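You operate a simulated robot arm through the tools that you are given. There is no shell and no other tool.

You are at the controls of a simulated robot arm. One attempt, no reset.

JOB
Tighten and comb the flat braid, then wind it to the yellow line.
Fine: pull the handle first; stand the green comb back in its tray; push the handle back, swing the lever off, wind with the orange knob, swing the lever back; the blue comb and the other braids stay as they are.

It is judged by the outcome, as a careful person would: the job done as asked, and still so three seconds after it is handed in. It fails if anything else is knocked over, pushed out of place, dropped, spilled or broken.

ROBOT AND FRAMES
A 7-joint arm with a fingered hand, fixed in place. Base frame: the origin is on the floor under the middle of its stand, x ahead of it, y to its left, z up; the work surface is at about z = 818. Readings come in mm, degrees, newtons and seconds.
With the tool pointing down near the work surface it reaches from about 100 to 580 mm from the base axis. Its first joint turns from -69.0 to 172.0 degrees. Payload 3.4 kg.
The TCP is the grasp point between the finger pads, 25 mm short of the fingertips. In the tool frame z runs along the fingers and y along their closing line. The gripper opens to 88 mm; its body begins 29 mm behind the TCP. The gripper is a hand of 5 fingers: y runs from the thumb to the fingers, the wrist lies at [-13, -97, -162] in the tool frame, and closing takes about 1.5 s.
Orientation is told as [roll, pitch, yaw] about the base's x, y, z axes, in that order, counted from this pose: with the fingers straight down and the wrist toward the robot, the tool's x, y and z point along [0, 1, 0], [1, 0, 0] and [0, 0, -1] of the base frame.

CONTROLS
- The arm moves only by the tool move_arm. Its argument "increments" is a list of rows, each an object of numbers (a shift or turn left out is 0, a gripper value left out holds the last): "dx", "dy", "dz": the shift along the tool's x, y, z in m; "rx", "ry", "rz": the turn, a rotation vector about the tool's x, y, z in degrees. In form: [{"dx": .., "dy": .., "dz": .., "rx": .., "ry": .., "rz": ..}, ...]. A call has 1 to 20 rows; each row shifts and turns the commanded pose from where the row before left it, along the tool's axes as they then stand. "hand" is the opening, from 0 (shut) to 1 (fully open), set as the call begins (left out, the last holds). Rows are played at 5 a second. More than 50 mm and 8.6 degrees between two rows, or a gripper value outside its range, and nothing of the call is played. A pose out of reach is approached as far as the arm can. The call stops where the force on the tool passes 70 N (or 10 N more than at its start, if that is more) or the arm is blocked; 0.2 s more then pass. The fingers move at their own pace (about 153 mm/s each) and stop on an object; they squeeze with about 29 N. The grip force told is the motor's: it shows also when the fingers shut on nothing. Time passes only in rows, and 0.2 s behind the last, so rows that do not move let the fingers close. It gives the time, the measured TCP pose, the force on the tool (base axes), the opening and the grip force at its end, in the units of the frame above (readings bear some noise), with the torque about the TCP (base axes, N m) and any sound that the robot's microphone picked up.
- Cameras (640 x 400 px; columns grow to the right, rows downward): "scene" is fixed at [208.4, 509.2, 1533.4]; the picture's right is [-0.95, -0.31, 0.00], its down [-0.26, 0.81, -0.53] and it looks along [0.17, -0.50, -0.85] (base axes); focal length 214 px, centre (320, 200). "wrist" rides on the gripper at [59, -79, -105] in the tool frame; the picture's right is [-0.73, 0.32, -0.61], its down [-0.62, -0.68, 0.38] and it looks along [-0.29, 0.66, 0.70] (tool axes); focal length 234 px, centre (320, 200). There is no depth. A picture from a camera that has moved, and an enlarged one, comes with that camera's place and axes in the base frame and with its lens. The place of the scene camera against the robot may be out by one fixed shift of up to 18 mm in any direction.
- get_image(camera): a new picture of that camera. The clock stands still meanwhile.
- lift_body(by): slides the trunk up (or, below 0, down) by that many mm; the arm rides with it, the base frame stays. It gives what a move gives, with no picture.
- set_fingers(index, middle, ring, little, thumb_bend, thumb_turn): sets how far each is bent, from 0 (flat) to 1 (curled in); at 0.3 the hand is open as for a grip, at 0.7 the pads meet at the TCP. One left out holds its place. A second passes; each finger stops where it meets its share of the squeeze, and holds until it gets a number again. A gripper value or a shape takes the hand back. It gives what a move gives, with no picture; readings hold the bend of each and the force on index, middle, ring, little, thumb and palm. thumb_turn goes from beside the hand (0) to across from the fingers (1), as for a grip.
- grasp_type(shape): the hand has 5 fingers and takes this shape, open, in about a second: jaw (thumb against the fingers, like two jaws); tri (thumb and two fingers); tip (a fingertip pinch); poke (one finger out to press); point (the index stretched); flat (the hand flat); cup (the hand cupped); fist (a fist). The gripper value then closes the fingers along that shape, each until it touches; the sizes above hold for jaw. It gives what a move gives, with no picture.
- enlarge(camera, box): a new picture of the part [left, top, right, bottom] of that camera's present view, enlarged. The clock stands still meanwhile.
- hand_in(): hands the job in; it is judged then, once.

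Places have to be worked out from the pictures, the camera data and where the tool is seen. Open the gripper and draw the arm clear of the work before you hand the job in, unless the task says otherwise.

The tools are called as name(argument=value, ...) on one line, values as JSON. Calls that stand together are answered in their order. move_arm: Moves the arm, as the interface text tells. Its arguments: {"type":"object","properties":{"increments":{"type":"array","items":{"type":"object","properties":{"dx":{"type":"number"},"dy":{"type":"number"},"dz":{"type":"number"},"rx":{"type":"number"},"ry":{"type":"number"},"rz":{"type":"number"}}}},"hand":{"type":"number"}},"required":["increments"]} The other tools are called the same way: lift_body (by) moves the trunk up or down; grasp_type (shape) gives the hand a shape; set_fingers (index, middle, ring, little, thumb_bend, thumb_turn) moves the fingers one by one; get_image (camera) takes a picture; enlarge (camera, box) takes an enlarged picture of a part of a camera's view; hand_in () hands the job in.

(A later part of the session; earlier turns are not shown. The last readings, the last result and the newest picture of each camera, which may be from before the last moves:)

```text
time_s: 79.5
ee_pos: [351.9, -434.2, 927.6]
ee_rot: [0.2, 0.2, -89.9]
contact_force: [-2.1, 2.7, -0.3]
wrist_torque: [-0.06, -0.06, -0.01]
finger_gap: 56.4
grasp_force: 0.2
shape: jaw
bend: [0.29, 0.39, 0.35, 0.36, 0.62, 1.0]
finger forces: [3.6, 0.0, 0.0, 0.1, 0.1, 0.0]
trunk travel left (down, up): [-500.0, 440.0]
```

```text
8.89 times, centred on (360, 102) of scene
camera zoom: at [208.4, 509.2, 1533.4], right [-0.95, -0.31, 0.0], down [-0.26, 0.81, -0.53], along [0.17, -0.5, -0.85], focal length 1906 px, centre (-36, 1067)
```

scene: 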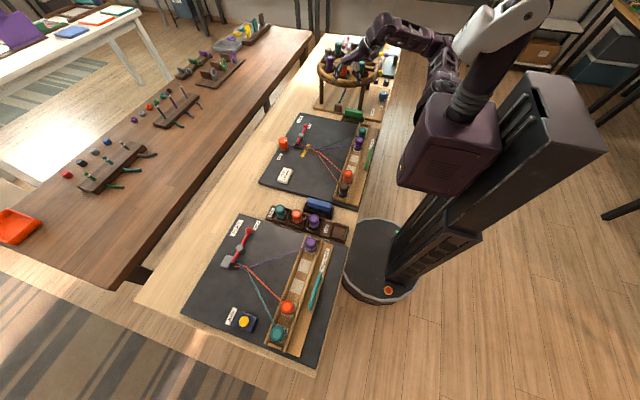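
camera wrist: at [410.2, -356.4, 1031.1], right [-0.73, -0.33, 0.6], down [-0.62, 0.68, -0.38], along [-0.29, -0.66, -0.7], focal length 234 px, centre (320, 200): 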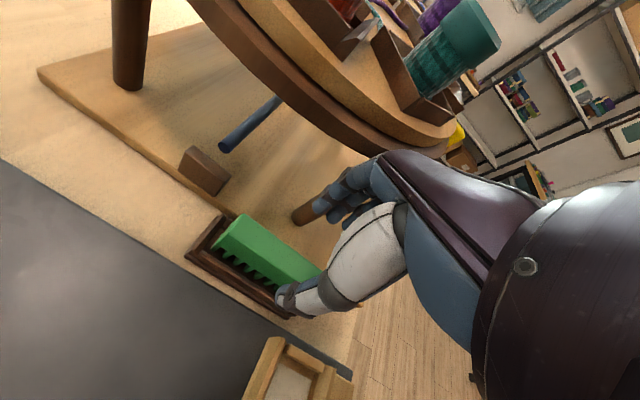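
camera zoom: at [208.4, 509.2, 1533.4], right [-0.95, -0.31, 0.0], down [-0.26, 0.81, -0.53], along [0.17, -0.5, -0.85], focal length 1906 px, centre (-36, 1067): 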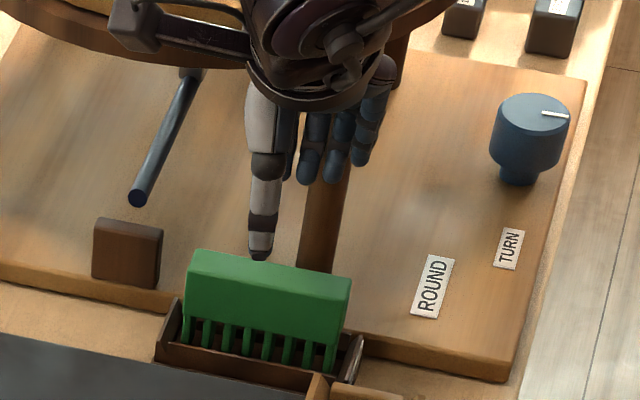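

The index finger touches something on the carousel side (3.6 N), probably the disc rim. I back off toward +y at once.

move_arm(increments=[{"dy": -0.012}, {}])

enlarge(camera="wrist", box=[270, 90, 470, 230])

enlarge(camera="scene", box=[310, 30, 400, 110])

```text
time_s: 80.0
ee_pos: [350.8, -422.7, 927.9]
ee_rot: [0.2, 0.2, -89.8]
contact_force: [-0.5, -0.9, 0.4]
wrist_torque: [0.02, -0.02, -0.03]
finger_gap: 56.3
grasp_force: 0.1
shape: jaw
bend: [0.28, 0.39, 0.35, 0.36, 0.62, 1.0]
finger forces: [0.1, 0.0, 0.2, 0.0, 0.0, 0.1]
trunk travel left (down, up): [-500.0, 440.0]
```

```text
2.86 times, centred on (370, 160) of wrist
camera zoom: at [410.5, -345.3, 1030.8], right [-0.73, -0.33, 0.6], down [-0.62, 0.68, -0.38], along [-0.29, -0.66, -0.7], focal length 669 px, centre (177, 314)
```

zoom: 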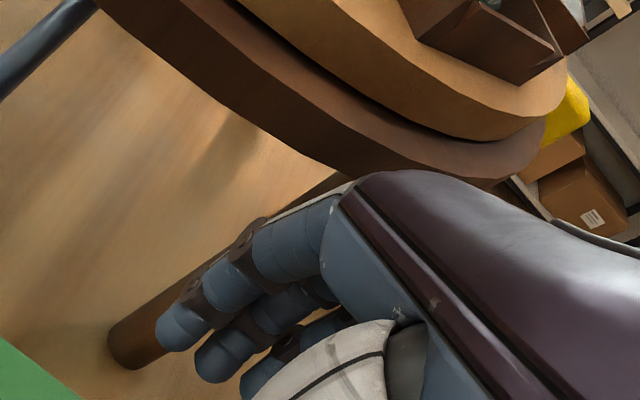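

```text
5.00 times, centred on (355, 70) of scene
camera zoom: at [208.4, 509.2, 1533.4], right [-0.95, -0.31, 0.0], down [-0.26, 0.81, -0.53], along [0.17, -0.5, -0.85], focal length 1072 px, centre (145, 850)
```

zoom: 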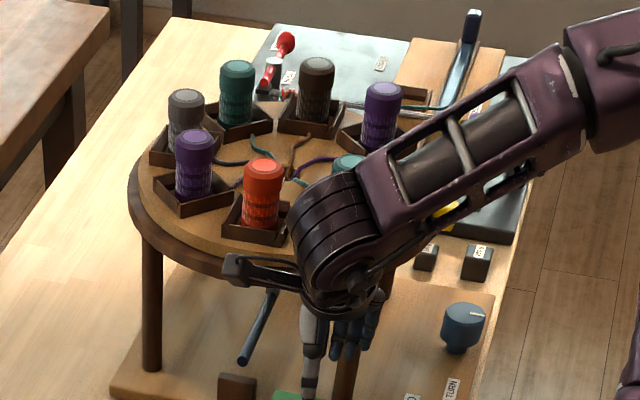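

Contact is gone. The fingers' outer joints came up against the carousel leg or rim, so I will keep the TCP nearer the board (y≈-418) with the fingers open and the thumb more bent. First I re-measure the comb from here.

enlarge(camera="wrist", box=[200, 190, 340, 310])

enlarge(camera="scene", box=[335, 90, 385, 130])

```text
3.33 times, centred on (270, 250) of wrist
camera zoom: at [410.5, -345.3, 1030.8], right [-0.73, -0.33, 0.6], down [-0.62, 0.68, -0.38], along [-0.29, -0.66, -0.7], focal length 781 px, centre (487, 33)
```

zoom: 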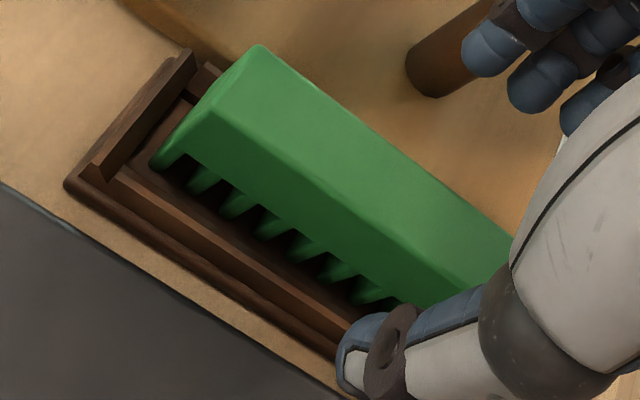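

```text
10.00 times, centred on (360, 110) of scene
camera zoom: at [208.4, 509.2, 1533.4], right [-0.95, -0.31, 0.0], down [-0.26, 0.81, -0.53], along [0.17, -0.5, -0.85], focal length 2145 px, centre (-80, 1100)
```

zoom: 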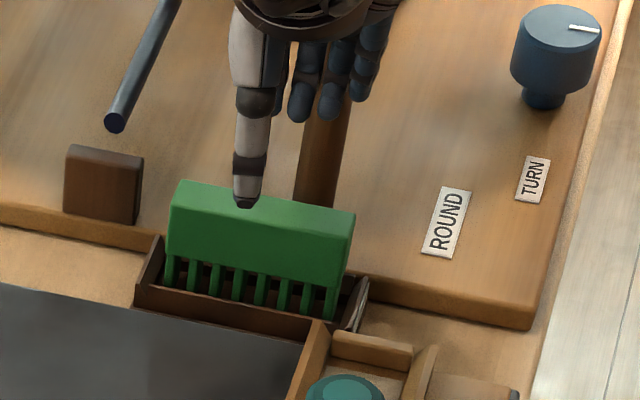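

Three views agree: comb top z≈862, body from y≈-430 to -452, centre x≈350. I set the fingers open with the thumb half bent, so the gap straddles the comb while the hand stays off the carousel, and lower in steps.

set_fingers(index=0.3, middle=0.3, ring=0.3, little=0.3, thumb_bend=0.55)

move_arm(increments=[{"dx": 0.003, "dy": -0.002}, {}])

lift_body(by=-30)

enlarge(camera="wrist", box=[220, 170, 400, 320])

enlarge(camera="scene", box=[335, 90, 385, 130])

```text
time_s: 81.0
ee_pos: [350.7, -424.1, 926.1]
ee_rot: [0.2, 0.1, -89.9]
contact_force: [1.0, -0.4, 0.1]
wrist_torque: [0.01, 0.0, 0.0]
finger_gap: 57.8
grasp_force: 0.0
shape: fingers
bend: [0.3, 0.3, 0.3, 0.3, 0.55, 1.0]
finger forces: [0.0, 0.0, 0.1, 0.0, 0.0, 0.1]
trunk travel left (down, up): [-500.0, 440.0]
```

```text
time_s: 81.7
ee_pos: [355.1, -422.6, 926.6]
ee_rot: [0.1, 0.2, -89.9]
contact_force: [0.0, 0.0, 0.6]
wrist_torque: [0.0, 0.02, 0.01]
finger_gap: 57.8
grasp_force: 0.1
shape: fingers
bend: [0.3, 0.3, 0.3, 0.3, 0.55, 1.0]
finger forces: [0.1, 0.0, 0.1, 0.0, 0.1, 0.0]
trunk travel left (down, up): [-500.0, 440.0]
```

```text
time_s: 82.4
ee_pos: [354.6, -421.0, 895.3]
ee_rot: [0.3, 0.2, -89.8]
contact_force: [-0.2, -0.5, -0.3]
wrist_torque: [0.01, -0.01, 0.0]
finger_gap: 57.7
grasp_force: 0.1
shape: fingers
bend: [0.3, 0.3, 0.3, 0.3, 0.55, 1.0]
finger forces: [0.2, 0.0, 0.0, 0.0, 0.1, 0.0]
trunk travel left (down, up): [-470.0, 470.0]
```

```text
2.67 times, centred on (310, 245) of wrist
camera zoom: at [413.3, -343.1, 1001.0], right [-0.73, -0.33, 0.6], down [-0.62, 0.68, -0.38], along [-0.29, -0.66, -0.7], focal length 624 px, centre (347, 80)
```

zoom: 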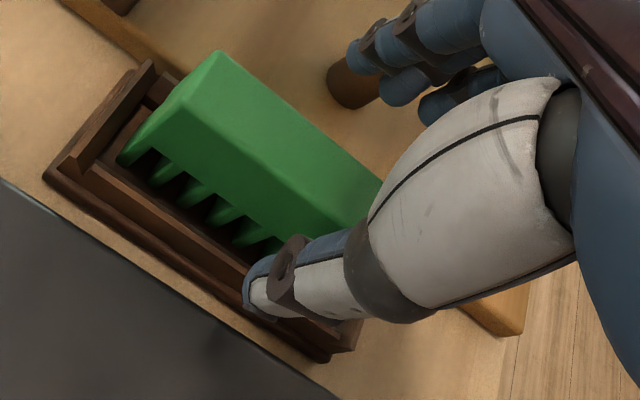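

```text
10.00 times, centred on (360, 110) of scene
camera zoom: at [208.4, 509.2, 1533.4], right [-0.95, -0.31, 0.0], down [-0.26, 0.81, -0.53], along [0.17, -0.5, -0.85], focal length 2145 px, centre (-80, 1100)
```

zoom: 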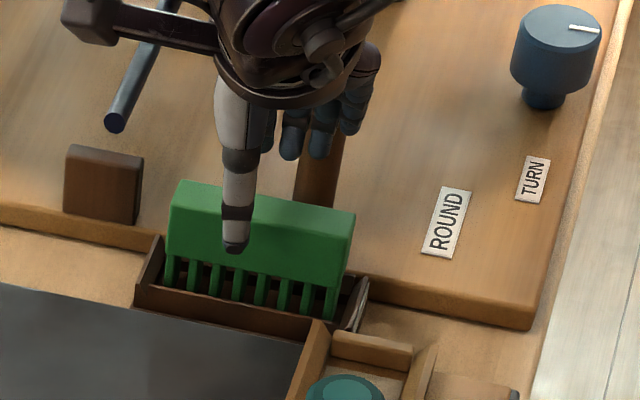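

Thumb in front and fingers behind the comb, no contact. I lower to TCP z≈871 so the tips stay above the carousel's base board.

lift_body(by=-15)

lift_body(by=-9)

enlarge(camera="wrist", box=[220, 170, 400, 320])

enlarge(camera="scene", box=[335, 90, 385, 130])

```text
time_s: 83.0
ee_pos: [354.5, -421.6, 882.6]
ee_rot: [0.2, 0.2, -89.9]
contact_force: [0.0, 1.0, 0.4]
wrist_torque: [0.01, -0.02, 0.0]
finger_gap: 57.9
grasp_force: 0.0
shape: fingers
bend: [0.3, 0.3, 0.3, 0.3, 0.55, 1.0]
finger forces: [0.1, 0.0, 0.1, 0.0, 0.1, 0.0]
trunk travel left (down, up): [-455.0, 485.0]
```

```text
time_s: 83.6
ee_pos: [354.4, -420.7, 871.4]
ee_rot: [0.2, 0.2, -89.8]
contact_force: [0.0, 0.7, -1.0]
wrist_torque: [0.02, -0.03, -0.04]
finger_gap: 58.0
grasp_force: 0.0
shape: fingers
bend: [0.3, 0.3, 0.3, 0.3, 0.55, 1.0]
finger forces: [0.1, 0.0, 0.1, 0.1, 0.1, 0.0]
trunk travel left (down, up): [-446.0, 494.0]
```

```text
2.67 times, centred on (310, 245) of wrist
camera zoom: at [413.4, -343.2, 976.9], right [-0.73, -0.33, 0.6], down [-0.62, 0.68, -0.38], along [-0.29, -0.66, -0.7], focal length 624 px, centre (347, 80)
```

zoom: 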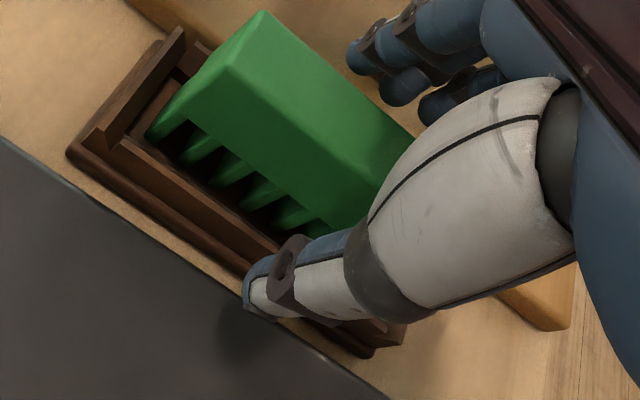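

```text
10.00 times, centred on (360, 110) of scene
camera zoom: at [208.4, 509.2, 1533.4], right [-0.95, -0.31, 0.0], down [-0.26, 0.81, -0.53], along [0.17, -0.5, -0.85], focal length 2145 px, centre (-80, 1100)
```

zoom: 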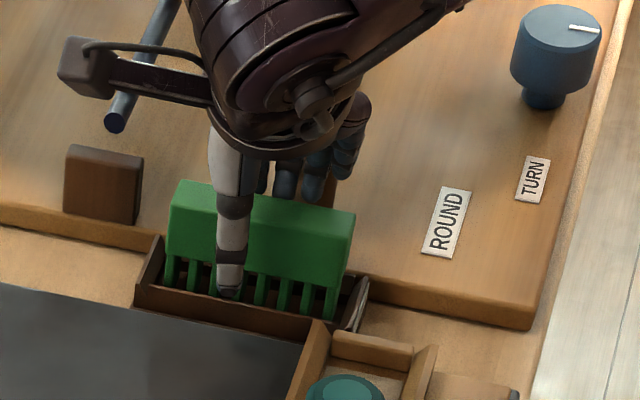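

The thumb and fingers straddle the comb's body. I close gently: fingers to 0.4 and thumb to 0.68, and read the forces.

set_fingers(index=0.4, middle=0.4, ring=0.4, little=0.4, thumb_bend=0.66)

enlarge(camera="wrist", box=[220, 170, 400, 320])

```text
time_s: 84.6
ee_pos: [354.3, -420.7, 873.7]
ee_rot: [0.3, 0.2, -89.9]
contact_force: [0.1, 0.5, 0.7]
wrist_torque: [-0.02, -0.01, 0.02]
finger_gap: 35.5
grasp_force: 0.0
shape: fingers
bend: [0.4, 0.4, 0.4, 0.4, 0.66, 1.0]
finger forces: [0.0, 0.0, 0.0, 0.0, 0.0, 0.1]
trunk travel left (down, up): [-446.0, 494.0]
```

```text
2.67 times, centred on (310, 245) of wrist
camera zoom: at [413.5, -343.3, 976.9], right [-0.73, -0.33, 0.6], down [-0.62, 0.68, -0.38], along [-0.29, -0.66, -0.7], focal length 624 px, centre (347, 80)
```

zoom: 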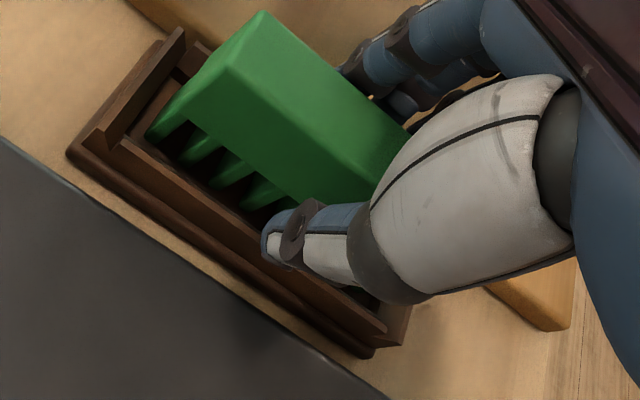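

Both sides are now just off the comb. I close a little more on each side.

set_fingers(index=0.46, middle=0.46, ring=0.46, little=0.46, thumb_bend=0.73)

enlarge(camera="wrist", box=[220, 170, 400, 320])

```text
time_s: 85.6
ee_pos: [355.4, -422.8, 871.9]
ee_rot: [0.3, 0.2, -89.9]
contact_force: [0.2, -0.2, 0.1]
wrist_torque: [-0.01, 0.0, -0.01]
finger_gap: 20.3
grasp_force: 0.1
shape: fingers
bend: [0.46, 0.46, 0.46, 0.46, 0.73, 1.0]
finger forces: [0.1, 0.0, 0.0, 0.0, 0.0, 0.0]
trunk travel left (down, up): [-446.0, 494.0]
```

```text
2.67 times, centred on (310, 245) of wrist
camera zoom: at [413.5, -343.3, 976.9], right [-0.73, -0.33, 0.6], down [-0.62, 0.68, -0.38], along [-0.29, -0.66, -0.7], focal length 624 px, centre (347, 80)
```

zoom: 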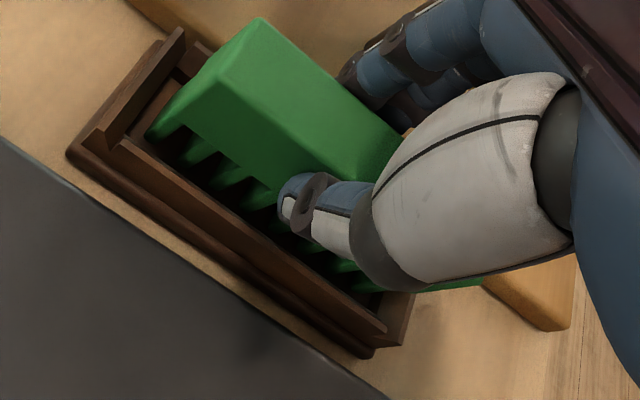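

The comb is touched and turned slightly; I now squeeze so it aligns between thumb and fingers.

set_fingers(index=0.6, middle=0.6, ring=0.55, little=0.5, thumb_bend=0.9)

enlarge(camera="wrist", box=[220, 170, 400, 320])

enlarge(camera="scene", box=[335, 90, 385, 130])

```text
time_s: 86.6
ee_pos: [354.3, -422.2, 872.2]
ee_rot: [0.3, 0.3, -89.9]
contact_force: [-1.0, -4.2, 0.6]
wrist_torque: [-0.25, 0.05, 0.16]
finger_gap: 15.7
grasp_force: 17.5
shape: fingers
bend: [0.48, 0.51, 0.5, 0.5, 0.75, 0.99]
finger forces: [8.6, 6.9, 3.5, 0.0, 15.4, 0.1]
trunk travel left (down, up): [-446.0, 494.0]
```

```text
2.67 times, centred on (310, 245) of wrist
camera zoom: at [413.3, -344.1, 976.6], right [-0.73, -0.33, 0.6], down [-0.62, 0.68, -0.38], along [-0.29, -0.66, -0.7], focal length 624 px, centre (347, 80)
```

zoom: 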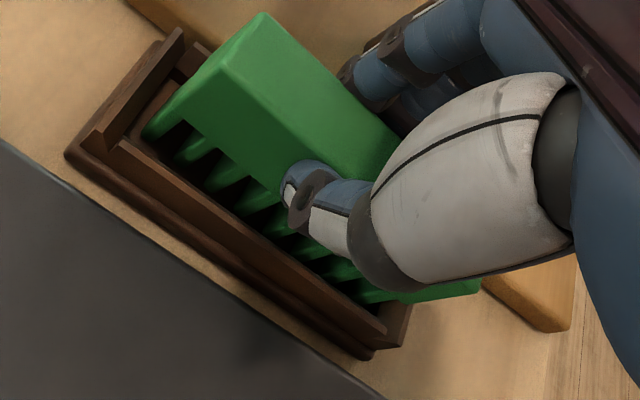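

```text
10.00 times, centred on (360, 110) of scene
camera zoom: at [208.4, 509.2, 1533.4], right [-0.95, -0.31, 0.0], down [-0.26, 0.81, -0.53], along [0.17, -0.5, -0.85], focal length 2145 px, centre (-80, 1100)
```

zoom: 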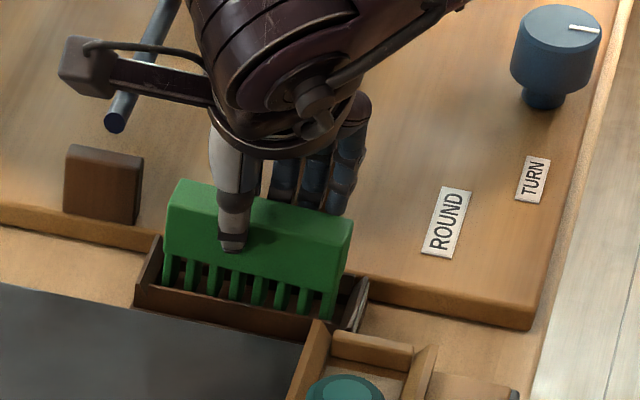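

The comb is gripped (thumb 15 N against index, middle and ring). I lift it straight up out of its tray with the trunk.

lift_body(by=30)

lift_body(by=40)

get_image(camera="wrist")

enlarge(camera="scene", box=[325, 80, 395, 130])

```text
time_s: 87.4
ee_pos: [355.9, -421.9, 902.1]
ee_rot: [0.2, 0.2, -89.9]
contact_force: [0.7, -0.9, -0.6]
wrist_torque: [0.01, 0.03, -0.02]
finger_gap: 15.7
grasp_force: 16.3
shape: fingers
bend: [0.47, 0.54, 0.54, 0.5, 0.77, 0.97]
finger forces: [11.4, 4.8, 0.5, 0.0, 16.5, 0.0]
trunk travel left (down, up): [-476.0, 464.0]
```

```text
time_s: 88.2
ee_pos: [353.2, -422.2, 941.7]
ee_rot: [0.1, 0.2, -89.9]
contact_force: [0.0, -0.3, -1.2]
wrist_torque: [0.02, 0.03, 0.01]
finger_gap: 15.6
grasp_force: 16.2
shape: fingers
bend: [0.47, 0.54, 0.54, 0.5, 0.77, 0.97]
finger forces: [11.4, 4.8, 0.5, 0.0, 16.5, 0.1]
trunk travel left (down, up): [-516.0, 424.0]
```

```text
taken
camera wrist: at [413.6, -343.5, 1046.8], right [-0.73, -0.33, 0.6], down [-0.62, 0.68, -0.38], along [-0.29, -0.66, -0.7], focal length 234 px, centre (320, 200)
```

wrist: 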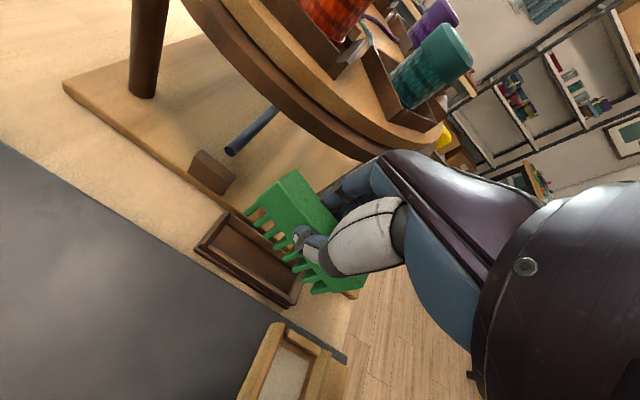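

```text
8.00 times, centred on (360, 105) of scene
camera zoom: at [208.4, 509.2, 1533.4], right [-0.95, -0.31, 0.0], down [-0.26, 0.81, -0.53], along [0.17, -0.5, -0.85], focal length 1716 px, centre (0, 960)
```

zoom: 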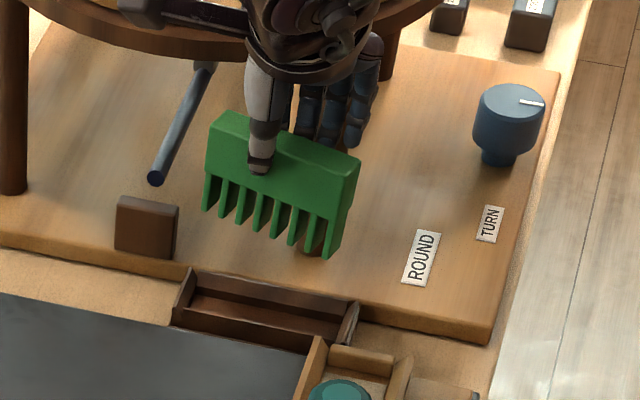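

The comb is out of the tray, turned about 11 degrees in the hand, which I can compensate with the hand's yaw. I move it away from the carousel toward the board, then raise it.

move_arm(increments=[{"dy": -0.022, "dz": -0.003}, {"dy": -0.022, "dz": -0.003}, {"dy": -0.022, "dz": -0.003}, {"dy": -0.022, "dz": -0.003}, {}])

lift_body(by=50)

get_image(camera="wrist")

```text
time_s: 89.4
ee_pos: [354.7, -333.2, 953.1]
ee_rot: [0.1, 0.2, -89.9]
contact_force: [0.6, 0.9, 0.2]
wrist_torque: [0.03, -0.03, -0.01]
finger_gap: 15.7
grasp_force: 15.9
shape: fingers
bend: [0.47, 0.54, 0.54, 0.5, 0.77, 0.97]
finger forces: [11.3, 4.7, 0.5, 0.1, 16.4, 0.0]
trunk travel left (down, up): [-516.0, 424.0]
```

```text
time_s: 90.3
ee_pos: [354.9, -332.9, 1004.1]
ee_rot: [0.2, 0.2, -89.9]
contact_force: [-0.2, -0.4, -1.0]
wrist_torque: [0.04, 0.01, 0.04]
finger_gap: 15.5
grasp_force: 16.7
shape: fingers
bend: [0.47, 0.54, 0.54, 0.5, 0.77, 0.97]
finger forces: [11.3, 4.8, 0.5, 0.0, 16.5, 0.0]
trunk travel left (down, up): [-566.0, 374.0]
```

```text
taken
camera wrist: at [413.7, -255.2, 1108.7], right [-0.73, -0.33, 0.6], down [-0.62, 0.68, -0.38], along [-0.29, -0.66, -0.7], focal length 234 px, centre (320, 200)
```

wrist: 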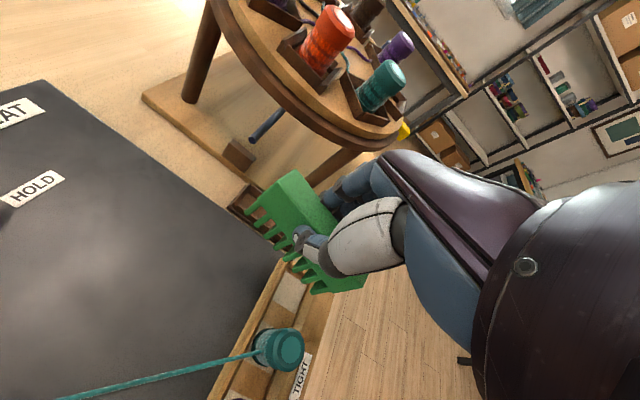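

Comb held firmly. I turn the hand back to yaw 0 here, with the comb high and clear of everything.

move_arm(increments=[{"rz": -8.2}, {"rz": -8.2}, {"rz": -8.2}, {"rz": -8.2}, {"rz": -8.2}, {"rz": -8.2}, {"rz": -8.2}, {"rz": -8.2}, {"rz": -8.2}, {"rz": -8.2}, {"rz": -8.0}, {}])

enlarge(camera="scene", box=[310, 50, 410, 130])

get_image(camera="wrist")

```text
time_s: 92.9
ee_pos: [354.2, -333.5, 1005.3]
ee_rot: [0.2, -0.2, 0.3]
contact_force: [-0.2, 0.0, -1.3]
wrist_torque: [-0.01, 0.02, 0.01]
finger_gap: 15.7
grasp_force: 16.6
shape: fingers
bend: [0.47, 0.54, 0.54, 0.5, 0.77, 0.97]
finger forces: [11.4, 4.7, 0.5, 0.1, 16.3, 0.1]
trunk travel left (down, up): [-566.0, 374.0]
```

```text
5.00 times, centred on (360, 90) of scene
camera zoom: at [208.4, 509.2, 1533.4], right [-0.95, -0.31, 0.0], down [-0.26, 0.81, -0.53], along [0.17, -0.5, -0.85], focal length 1072 px, centre (120, 750)
```

zoom: 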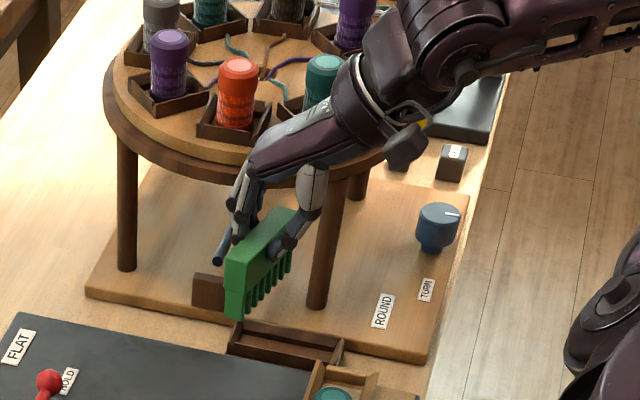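

```text
taken
camera wrist: at [276.0, -275.5, 1108.4], right [0.32, -0.73, 0.61], down [-0.68, -0.62, -0.39], along [0.66, -0.29, -0.69], focal length 234 px, centre (320, 200)
```

wrist: 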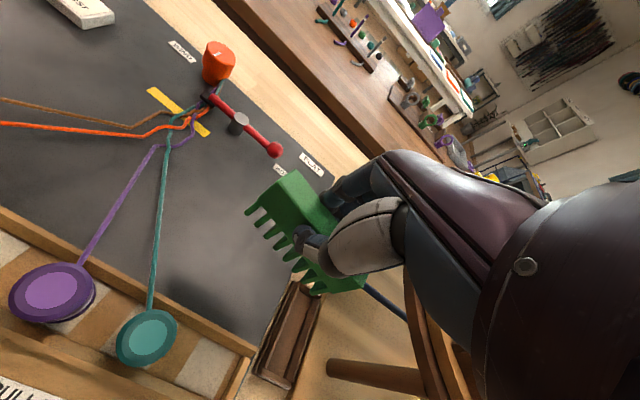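

I enlarge the comb in the hand to work out its pose relative to the tool.

enlarge(camera="wrist", box=[235, 160, 375, 300])

enlarge(camera="scene", box=[335, 80, 385, 120])

```text
2.86 times, centred on (305, 230) of wrist
camera zoom: at [276.0, -275.5, 1108.4], right [0.32, -0.73, 0.61], down [-0.68, -0.62, -0.39], along [0.66, -0.29, -0.69], focal length 669 px, centre (363, 114)
```

zoom: 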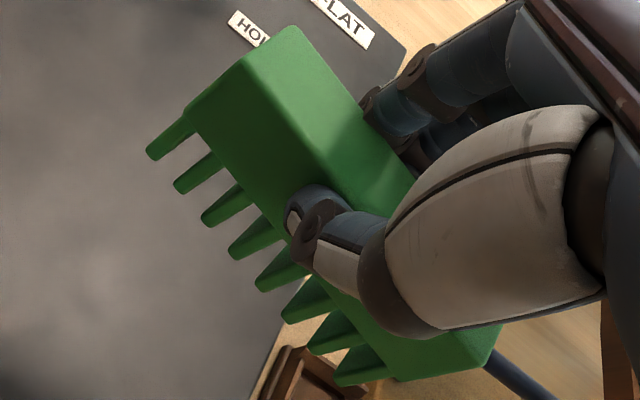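

```text
10.00 times, centred on (360, 100) of scene
camera zoom: at [208.4, 509.2, 1533.4], right [-0.95, -0.31, 0.0], down [-0.26, 0.81, -0.53], along [0.17, -0.5, -0.85], focal length 2145 px, centre (-80, 1200)
```

zoom: 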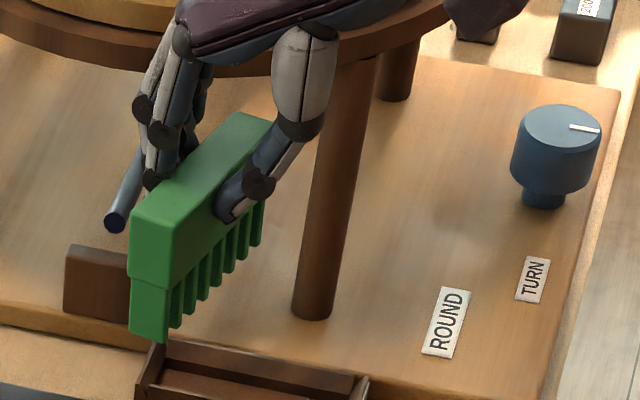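

The comb's teeth tips are at about tool (3, 8, 51) with the comb turned 15.8 degrees in the hand, so yaw ≈ +16 sets it square across the strands. I carry it high to above the strands, rail side of the loose crossings.

move_arm(increments=[{"dx": 0.0297, "dy": 0.0095, "dz": -0.012}, {"dx": 0.0297, "dy": 0.0095, "dz": -0.012}, {"dx": 0.0297, "dy": 0.0095, "dz": -0.012}, {"dx": 0.0297, "dy": 0.0095, "dz": -0.012}, {"dx": 0.0297, "dy": 0.0095, "dz": -0.012}, {"dx": 0.0297, "dy": 0.0095, "dz": -0.01}, {"rz": -8}, {"rz": -7.8}, {}])

get_image(camera="wrist")

enlarge(camera="scene", box=[270, 90, 370, 170])

```text
time_s: 94.9
ee_pos: [409.5, -155.6, 1075.8]
ee_rot: [0.0, -0.2, 16.0]
contact_force: [0.3, 0.4, -1.0]
wrist_torque: [0.0, 0.0, -0.02]
finger_gap: 15.7
grasp_force: 16.1
shape: fingers
bend: [0.47, 0.54, 0.54, 0.5, 0.77, 0.97]
finger forces: [11.2, 4.6, 0.3, 0.0, 16.2, 0.1]
trunk travel left (down, up): [-566.0, 374.0]
```

```text
taken
camera wrist: at [319.3, -121.3, 1179.0], right [0.51, -0.61, 0.61], down [-0.48, -0.79, -0.39], along [0.71, -0.1, -0.69], focal length 234 px, centre (320, 200)
```

wrist: 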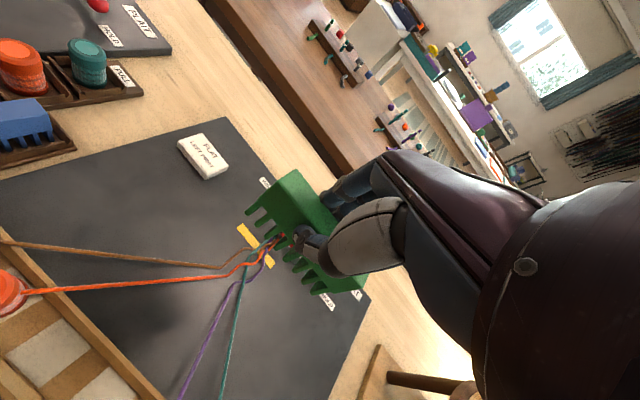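

```text
5.00 times, centred on (320, 130) of scene
camera zoom: at [208.4, 509.2, 1533.4], right [-0.95, -0.31, 0.0], down [-0.26, 0.81, -0.53], along [0.17, -0.5, -0.85], focal length 1072 px, centre (320, 550)
```

zoom: 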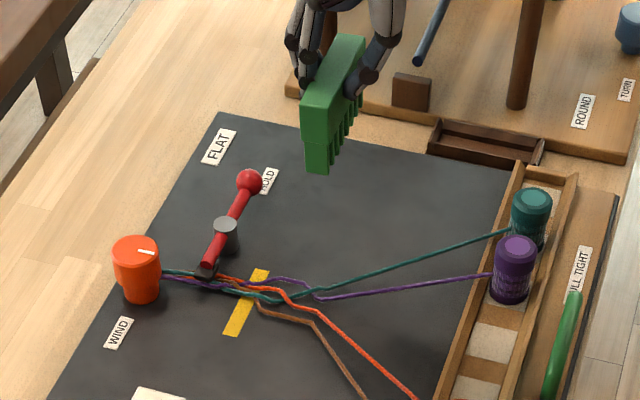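

The comb hovers over the strands; the wrist view puts their centre at y≈-160 and the yellow line at x≈496. I shift 9 mm right and lower by the trunk, first 140 mm.

move_arm(increments=[{"dx": -0.0087, "dy": -0.0025}, {}])

lift_body(by=-140)

get_image(camera="wrist")

enlarge(camera="scene", box=[280, 110, 360, 170])

```text
time_s: 95.5
ee_pos: [412.5, -164.5, 1074.5]
ee_rot: [0.2, -0.2, 16.0]
contact_force: [-0.4, -0.1, -0.1]
wrist_torque: [0.0, 0.01, 0.01]
finger_gap: 15.7
grasp_force: 16.7
shape: fingers
bend: [0.47, 0.54, 0.54, 0.5, 0.77, 0.97]
finger forces: [11.3, 4.6, 0.3, 0.0, 16.1, 0.0]
trunk travel left (down, up): [-566.0, 374.0]
```

```text
time_s: 97.2
ee_pos: [410.7, -164.6, 936.2]
ee_rot: [0.1, -0.1, 15.8]
contact_force: [0.9, 0.4, -0.8]
wrist_torque: [-0.04, -0.03, 0.01]
finger_gap: 15.7
grasp_force: 16.6
shape: fingers
bend: [0.47, 0.54, 0.54, 0.5, 0.77, 0.97]
finger forces: [11.3, 4.6, 0.4, 0.1, 16.3, 0.1]
trunk travel left (down, up): [-426.0, 514.0]
```

```text
taken
camera wrist: at [319.5, -130.4, 1038.8], right [0.51, -0.61, 0.61], down [-0.48, -0.79, -0.39], along [0.71, -0.1, -0.69], focal length 234 px, centre (320, 200)
```

wrist: 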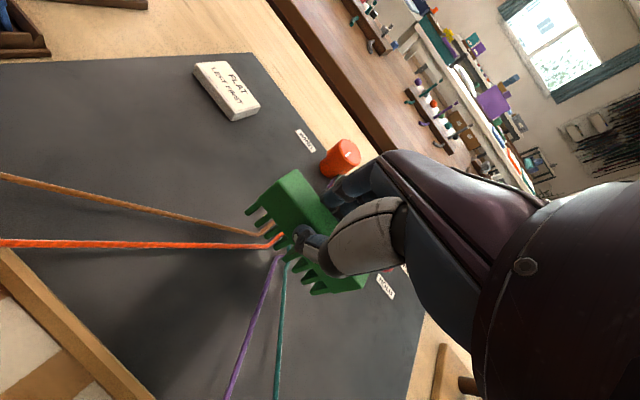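

```text
6.67 times, centred on (320, 140) of scene
camera zoom: at [208.4, 509.2, 1533.4], right [-0.95, -0.31, 0.0], down [-0.26, 0.81, -0.53], along [0.17, -0.5, -0.85], focal length 1430 px, centre (320, 600)
```

zoom: 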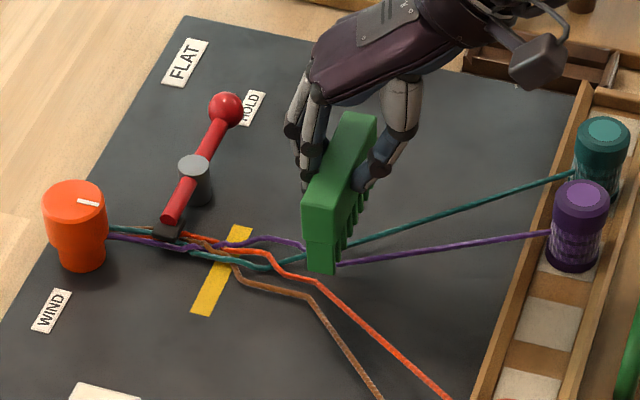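

The comb is lined up across the strands. I lower on in steps, watching the force.

lift_body(by=-35)

enlarge(camera="scene", box=[280, 110, 360, 170])

enlarge(camera="wrist", box=[200, 150, 380, 310])

```text
time_s: 98.0
ee_pos: [410.3, -164.8, 899.0]
ee_rot: [0.2, -0.2, 15.9]
contact_force: [-0.9, 0.0, 0.0]
wrist_torque: [0.0, 0.03, 0.0]
finger_gap: 16.0
grasp_force: 16.3
shape: fingers
bend: [0.47, 0.54, 0.54, 0.5, 0.77, 0.97]
finger forces: [11.3, 4.6, 0.4, 0.1, 16.3, 0.1]
trunk travel left (down, up): [-391.0, 549.0]
```

```text
6.67 times, centred on (320, 140) of scene
camera zoom: at [208.4, 509.2, 1533.4], right [-0.95, -0.31, 0.0], down [-0.26, 0.81, -0.53], along [0.17, -0.5, -0.85], focal length 1430 px, centre (320, 600)
```

zoom: 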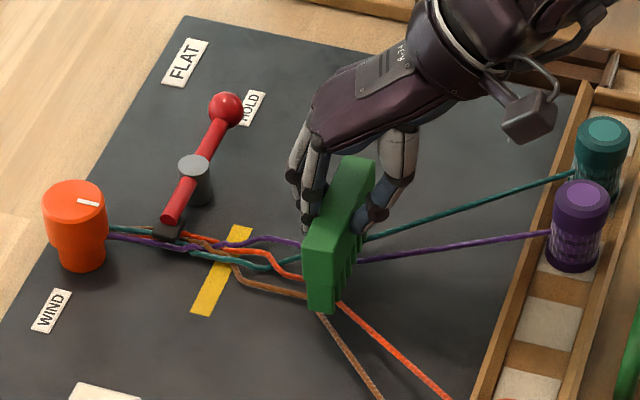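

```text
2.50 times, centred on (290, 230) of wrist
camera zoom: at [319.5, -130.3, 1003.8], right [0.51, -0.61, 0.61], down [-0.48, -0.79, -0.39], along [0.71, -0.1, -0.69], focal length 585 px, centre (395, 125)
```

zoom: 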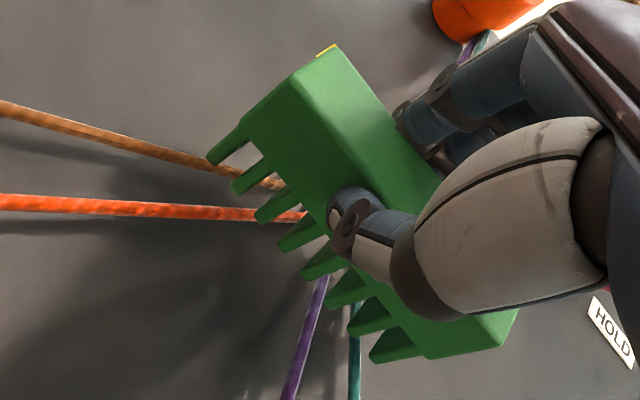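

Each strand enters a gap between the teeth. I lower the last bit, in small steps, feeling for the board.

lift_body(by=-10)

lift_body(by=-5)

enlarge(camera="wrist", box=[200, 150, 380, 310])

enlarge(camera="scene", box=[290, 125, 350, 165])

```text
time_s: 98.5
ee_pos: [410.5, -165.2, 890.2]
ee_rot: [0.1, -0.3, 15.9]
contact_force: [-0.4, 0.0, -0.7]
wrist_torque: [-0.01, -0.01, -0.03]
finger_gap: 15.4
grasp_force: 16.2
shape: fingers
bend: [0.47, 0.54, 0.54, 0.5, 0.77, 0.97]
finger forces: [11.3, 4.5, 0.4, 0.0, 16.3, 0.0]
trunk travel left (down, up): [-381.0, 559.0]
```

```text
time_s: 99.1
ee_pos: [411.1, -164.6, 885.0]
ee_rot: [0.1, -0.2, 15.8]
contact_force: [-0.4, -1.2, -0.2]
wrist_torque: [0.0, 0.0, 0.0]
finger_gap: 15.7
grasp_force: 16.4
shape: fingers
bend: [0.47, 0.54, 0.54, 0.5, 0.77, 0.97]
finger forces: [11.3, 4.6, 0.4, 0.0, 16.3, 0.1]
trunk travel left (down, up): [-376.0, 564.0]
```

```text
2.50 times, centred on (290, 230) of wrist
camera zoom: at [319.5, -130.4, 988.8], right [0.51, -0.61, 0.61], down [-0.48, -0.79, -0.39], along [0.71, -0.1, -0.69], focal length 585 px, centre (395, 125)
```

zoom: 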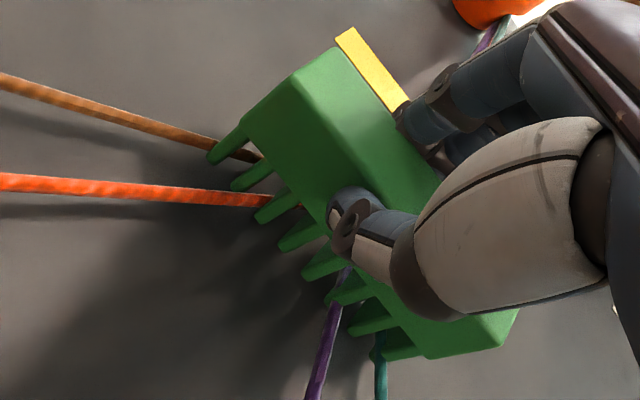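

```text
10.00 times, centred on (320, 145) of scene
camera zoom: at [208.4, 509.2, 1533.4], right [-0.95, -0.31, 0.0], down [-0.26, 0.81, -0.53], along [0.17, -0.5, -0.85], focal length 2145 px, centre (320, 750)
```

zoom: 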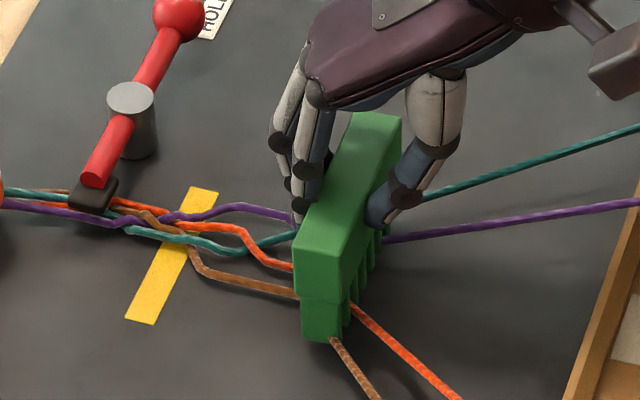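

The teeth are down among the strands, tips near z≈834. I start combing toward the clamp (+x), slowly.

move_arm(increments=[{"dx": 0.0015, "dy": 0.0053}, {"dx": -0.0014, "dy": 0.0048}, {"dx": -0.0014, "dy": 0.0048}, {"dx": -0.0014, "dy": 0.0048}, {"dx": -0.0014, "dy": 0.0048}, {"dx": -0.0014, "dy": 0.0048}, {}])

enlarge(camera="scene", box=[290, 125, 350, 165])

enlarge(camera="wrist", box=[200, 150, 380, 310])

```text
time_s: 100.7
ee_pos: [442.0, -161.4, 884.5]
ee_rot: [0.2, -0.2, 15.9]
contact_force: [0.4, 0.1, -0.2]
wrist_torque: [0.01, -0.01, 0.01]
finger_gap: 15.5
grasp_force: 16.7
shape: fingers
bend: [0.47, 0.54, 0.54, 0.5, 0.77, 0.97]
finger forces: [11.3, 4.5, 0.4, 0.1, 16.3, 0.0]
trunk travel left (down, up): [-376.0, 564.0]
```

```text
10.00 times, centred on (320, 145) of scene
camera zoom: at [208.4, 509.2, 1533.4], right [-0.95, -0.31, 0.0], down [-0.26, 0.81, -0.53], along [0.17, -0.5, -0.85], focal length 2145 px, centre (320, 750)
```

zoom: 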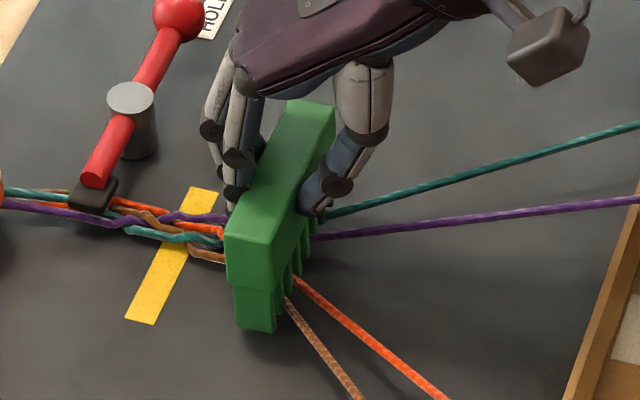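

```text
2.50 times, centred on (290, 230) of wrist
camera zoom: at [349.4, -127.9, 988.9], right [0.51, -0.61, 0.61], down [-0.48, -0.79, -0.39], along [0.71, -0.1, -0.69], focal length 585 px, centre (395, 125)
```

zoom: 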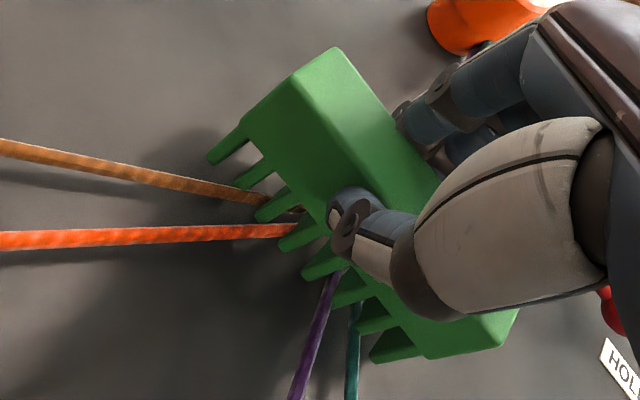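

Combing works: the loose crossings are being packed toward the clamp. I continue another 25 mm.

move_arm(increments=[{"dx": -0.0014, "dy": 0.0048}, {"dx": -0.0014, "dy": 0.0048}, {"dx": -0.0014, "dy": 0.0048}, {"dx": -0.0014, "dy": 0.0048}, {}])

enlarge(camera="scene", box=[290, 125, 350, 165])

```text
time_s: 101.9
ee_pos: [460.2, -162.5, 883.8]
ee_rot: [0.1, -0.2, 15.9]
contact_force: [-4.5, -0.2, 0.4]
wrist_torque: [0.03, 0.13, 0.0]
finger_gap: 15.7
grasp_force: 16.3
shape: fingers
bend: [0.47, 0.55, 0.55, 0.5, 0.77, 0.96]
finger forces: [10.8, 3.6, 0.0, 0.0, 19.0, 0.0]
trunk travel left (down, up): [-376.0, 564.0]
```

```text
10.00 times, centred on (320, 145) of scene
camera zoom: at [208.4, 509.2, 1533.4], right [-0.95, -0.31, 0.0], down [-0.26, 0.81, -0.53], along [0.17, -0.5, -0.85], focal length 2145 px, centre (320, 750)
```

zoom: 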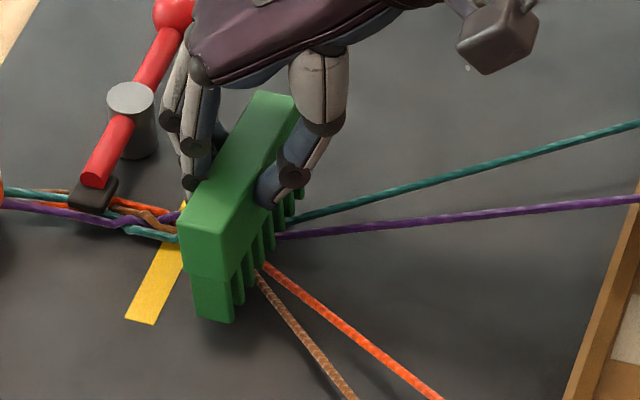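

A resistance of 4.5 N has come up. I push a few millimetres more to be sure the braid is packed.

move_arm(increments=[{"dx": -0.0008, "dy": 0.0029}, {"dx": -0.0008, "dy": 0.0029}, {}])

enlarge(camera="scene", box=[290, 125, 350, 165])

enlarge(camera="wrist", box=[200, 150, 380, 310])

```text
time_s: 102.7
ee_pos: [465.5, -161.2, 886.5]
ee_rot: [0.1, -0.3, 15.9]
contact_force: [-7.4, 0.2, -1.1]
wrist_torque: [0.04, 0.28, 0.04]
finger_gap: 15.8
grasp_force: 17.4
shape: fingers
bend: [0.48, 0.56, 0.55, 0.5, 0.77, 0.95]
finger forces: [10.6, 2.8, 0.0, 0.1, 20.9, 0.0]
trunk travel left (down, up): [-376.0, 564.0]
```

```text
10.00 times, centred on (320, 145) of scene
camera zoom: at [208.4, 509.2, 1533.4], right [-0.95, -0.31, 0.0], down [-0.26, 0.81, -0.53], along [0.17, -0.5, -0.85], focal length 2145 px, centre (320, 750)
```

zoom: 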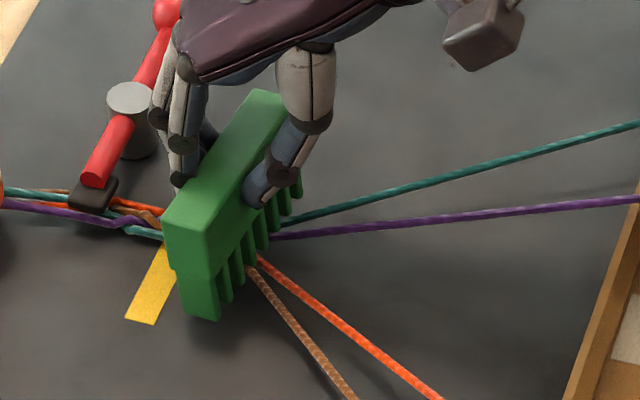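

```text
2.50 times, centred on (290, 230) of wrist
camera zoom: at [373.9, -127.7, 989.6], right [0.51, -0.61, 0.61], down [-0.48, -0.78, -0.39], along [0.71, -0.1, -0.69], focal length 585 px, centre (395, 125)
```

zoom: 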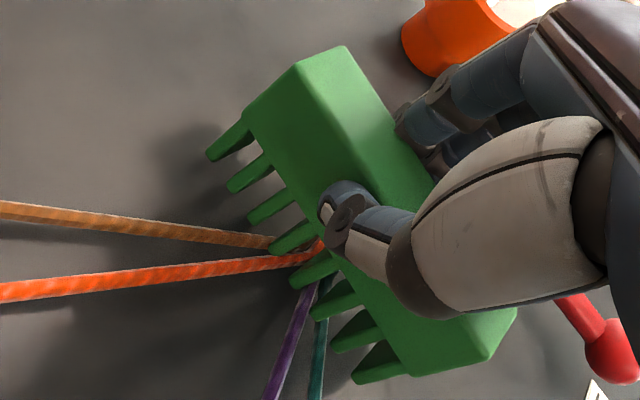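

The force climbs and the comb begins to tilt in the fingers, so the braid is packed. I ease back 6 mm and lift the comb out of the strands.

move_arm(increments=[{"dx": 0.0008, "dy": -0.0029}, {"dx": 0.0008, "dy": -0.0029}, {}])

lift_body(by=40)

enlarge(camera="scene", box=[285, 125, 345, 165])

get_image(camera="wrist")

```text
time_s: 103.5
ee_pos: [461.2, -160.8, 885.4]
ee_rot: [0.1, -0.2, 15.9]
contact_force: [-4.1, -0.6, 0.0]
wrist_torque: [0.01, 0.13, 0.0]
finger_gap: 15.8
grasp_force: 16.7
shape: fingers
bend: [0.47, 0.56, 0.55, 0.5, 0.78, 0.95]
finger forces: [11.2, 3.7, 0.0, 0.0, 18.8, 0.0]
trunk travel left (down, up): [-376.0, 564.0]
```

```text
time_s: 104.3
ee_pos: [462.3, -161.9, 925.3]
ee_rot: [0.1, -0.2, 15.8]
contact_force: [0.1, 0.1, -0.9]
wrist_torque: [-0.02, 0.02, 0.04]
finger_gap: 15.6
grasp_force: 16.0
shape: fingers
bend: [0.47, 0.55, 0.55, 0.5, 0.78, 0.95]
finger forces: [11.8, 4.5, 0.0, 0.1, 16.5, 0.0]
trunk travel left (down, up): [-416.0, 524.0]
```

```text
10.00 times, centred on (315, 145) of scene
camera zoom: at [208.4, 509.2, 1533.4], right [-0.95, -0.31, 0.0], down [-0.26, 0.81, -0.53], along [0.17, -0.5, -0.85], focal length 2145 px, centre (370, 750)
```

zoom: 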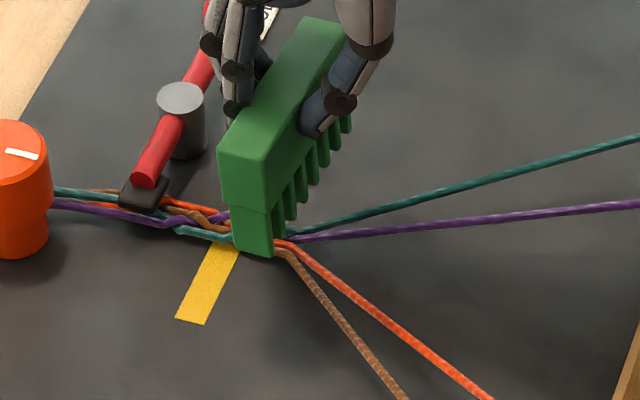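

```text
taken
camera wrist: at [369.7, -127.9, 1029.0], right [0.51, -0.61, 0.61], down [-0.48, -0.79, -0.39], along [0.71, -0.1, -0.69], focal length 234 px, centre (320, 200)
```

wrist: 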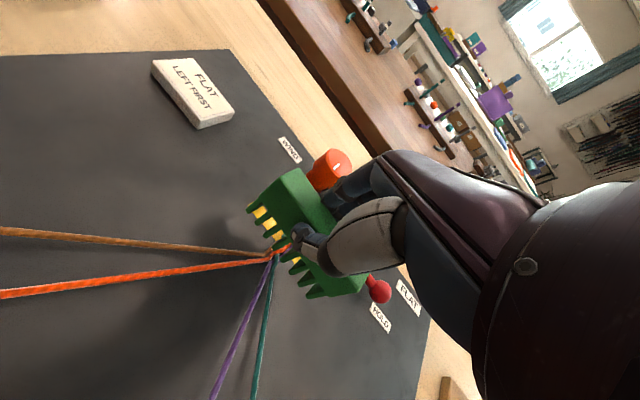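

The crossings stay packed after the comb left. I raise further and draw back to see the whole braid.

lift_body(by=100)

enlarge(camera="scene", box=[280, 125, 340, 165])

enlarge(camera="wrist", box=[180, 170, 340, 290])

```text
time_s: 105.7
ee_pos: [461.2, -162.0, 1024.8]
ee_rot: [0.1, -0.3, 15.8]
contact_force: [-0.5, 0.5, -0.2]
wrist_torque: [0.02, 0.0, -0.02]
finger_gap: 15.8
grasp_force: 17.1
shape: fingers
bend: [0.47, 0.55, 0.55, 0.5, 0.78, 0.95]
finger forces: [11.8, 4.6, 0.0, 0.0, 16.5, 0.0]
trunk travel left (down, up): [-516.0, 424.0]
```

```text
10.00 times, centred on (310, 145) of scene
camera zoom: at [208.4, 509.2, 1533.4], right [-0.95, -0.31, 0.0], down [-0.26, 0.81, -0.53], along [0.17, -0.5, -0.85], focal length 2145 px, centre (420, 750)
```

zoom: 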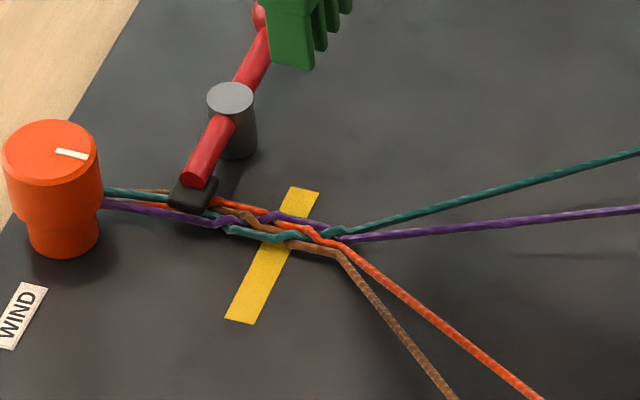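

```text
3.33 times, centred on (260, 230) of wrist
camera zoom: at [369.6, -127.9, 1128.9], right [0.51, -0.61, 0.61], down [-0.48, -0.79, -0.39], along [0.71, -0.1, -0.69], focal length 781 px, centre (520, 100)
```

zoom: 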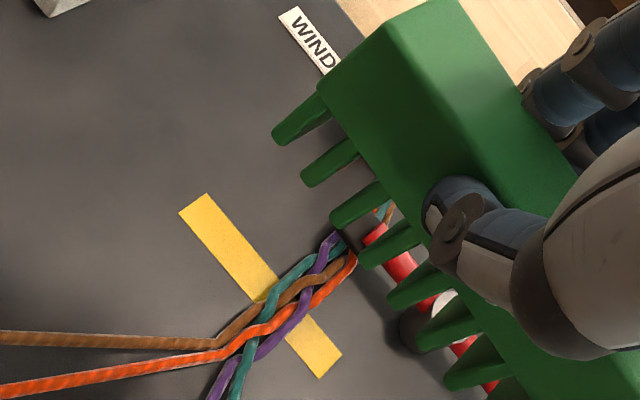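

The braid is packed neatly, with its end now about 26 mm short of the yellow line on the rail side. Next I return the comb; I check how it sits in the hand now.

enlarge(camera="wrist", box=[235, 160, 375, 300])

```text
2.86 times, centred on (305, 230) of wrist
camera zoom: at [369.6, -127.9, 1128.9], right [0.51, -0.61, 0.61], down [-0.48, -0.79, -0.39], along [0.71, -0.1, -0.69], focal length 669 px, centre (363, 114)
```

zoom: 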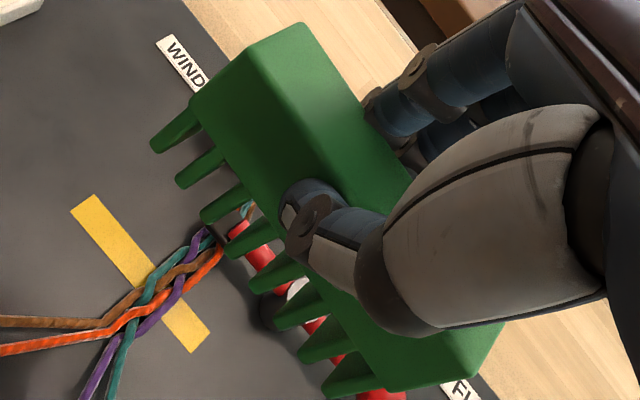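

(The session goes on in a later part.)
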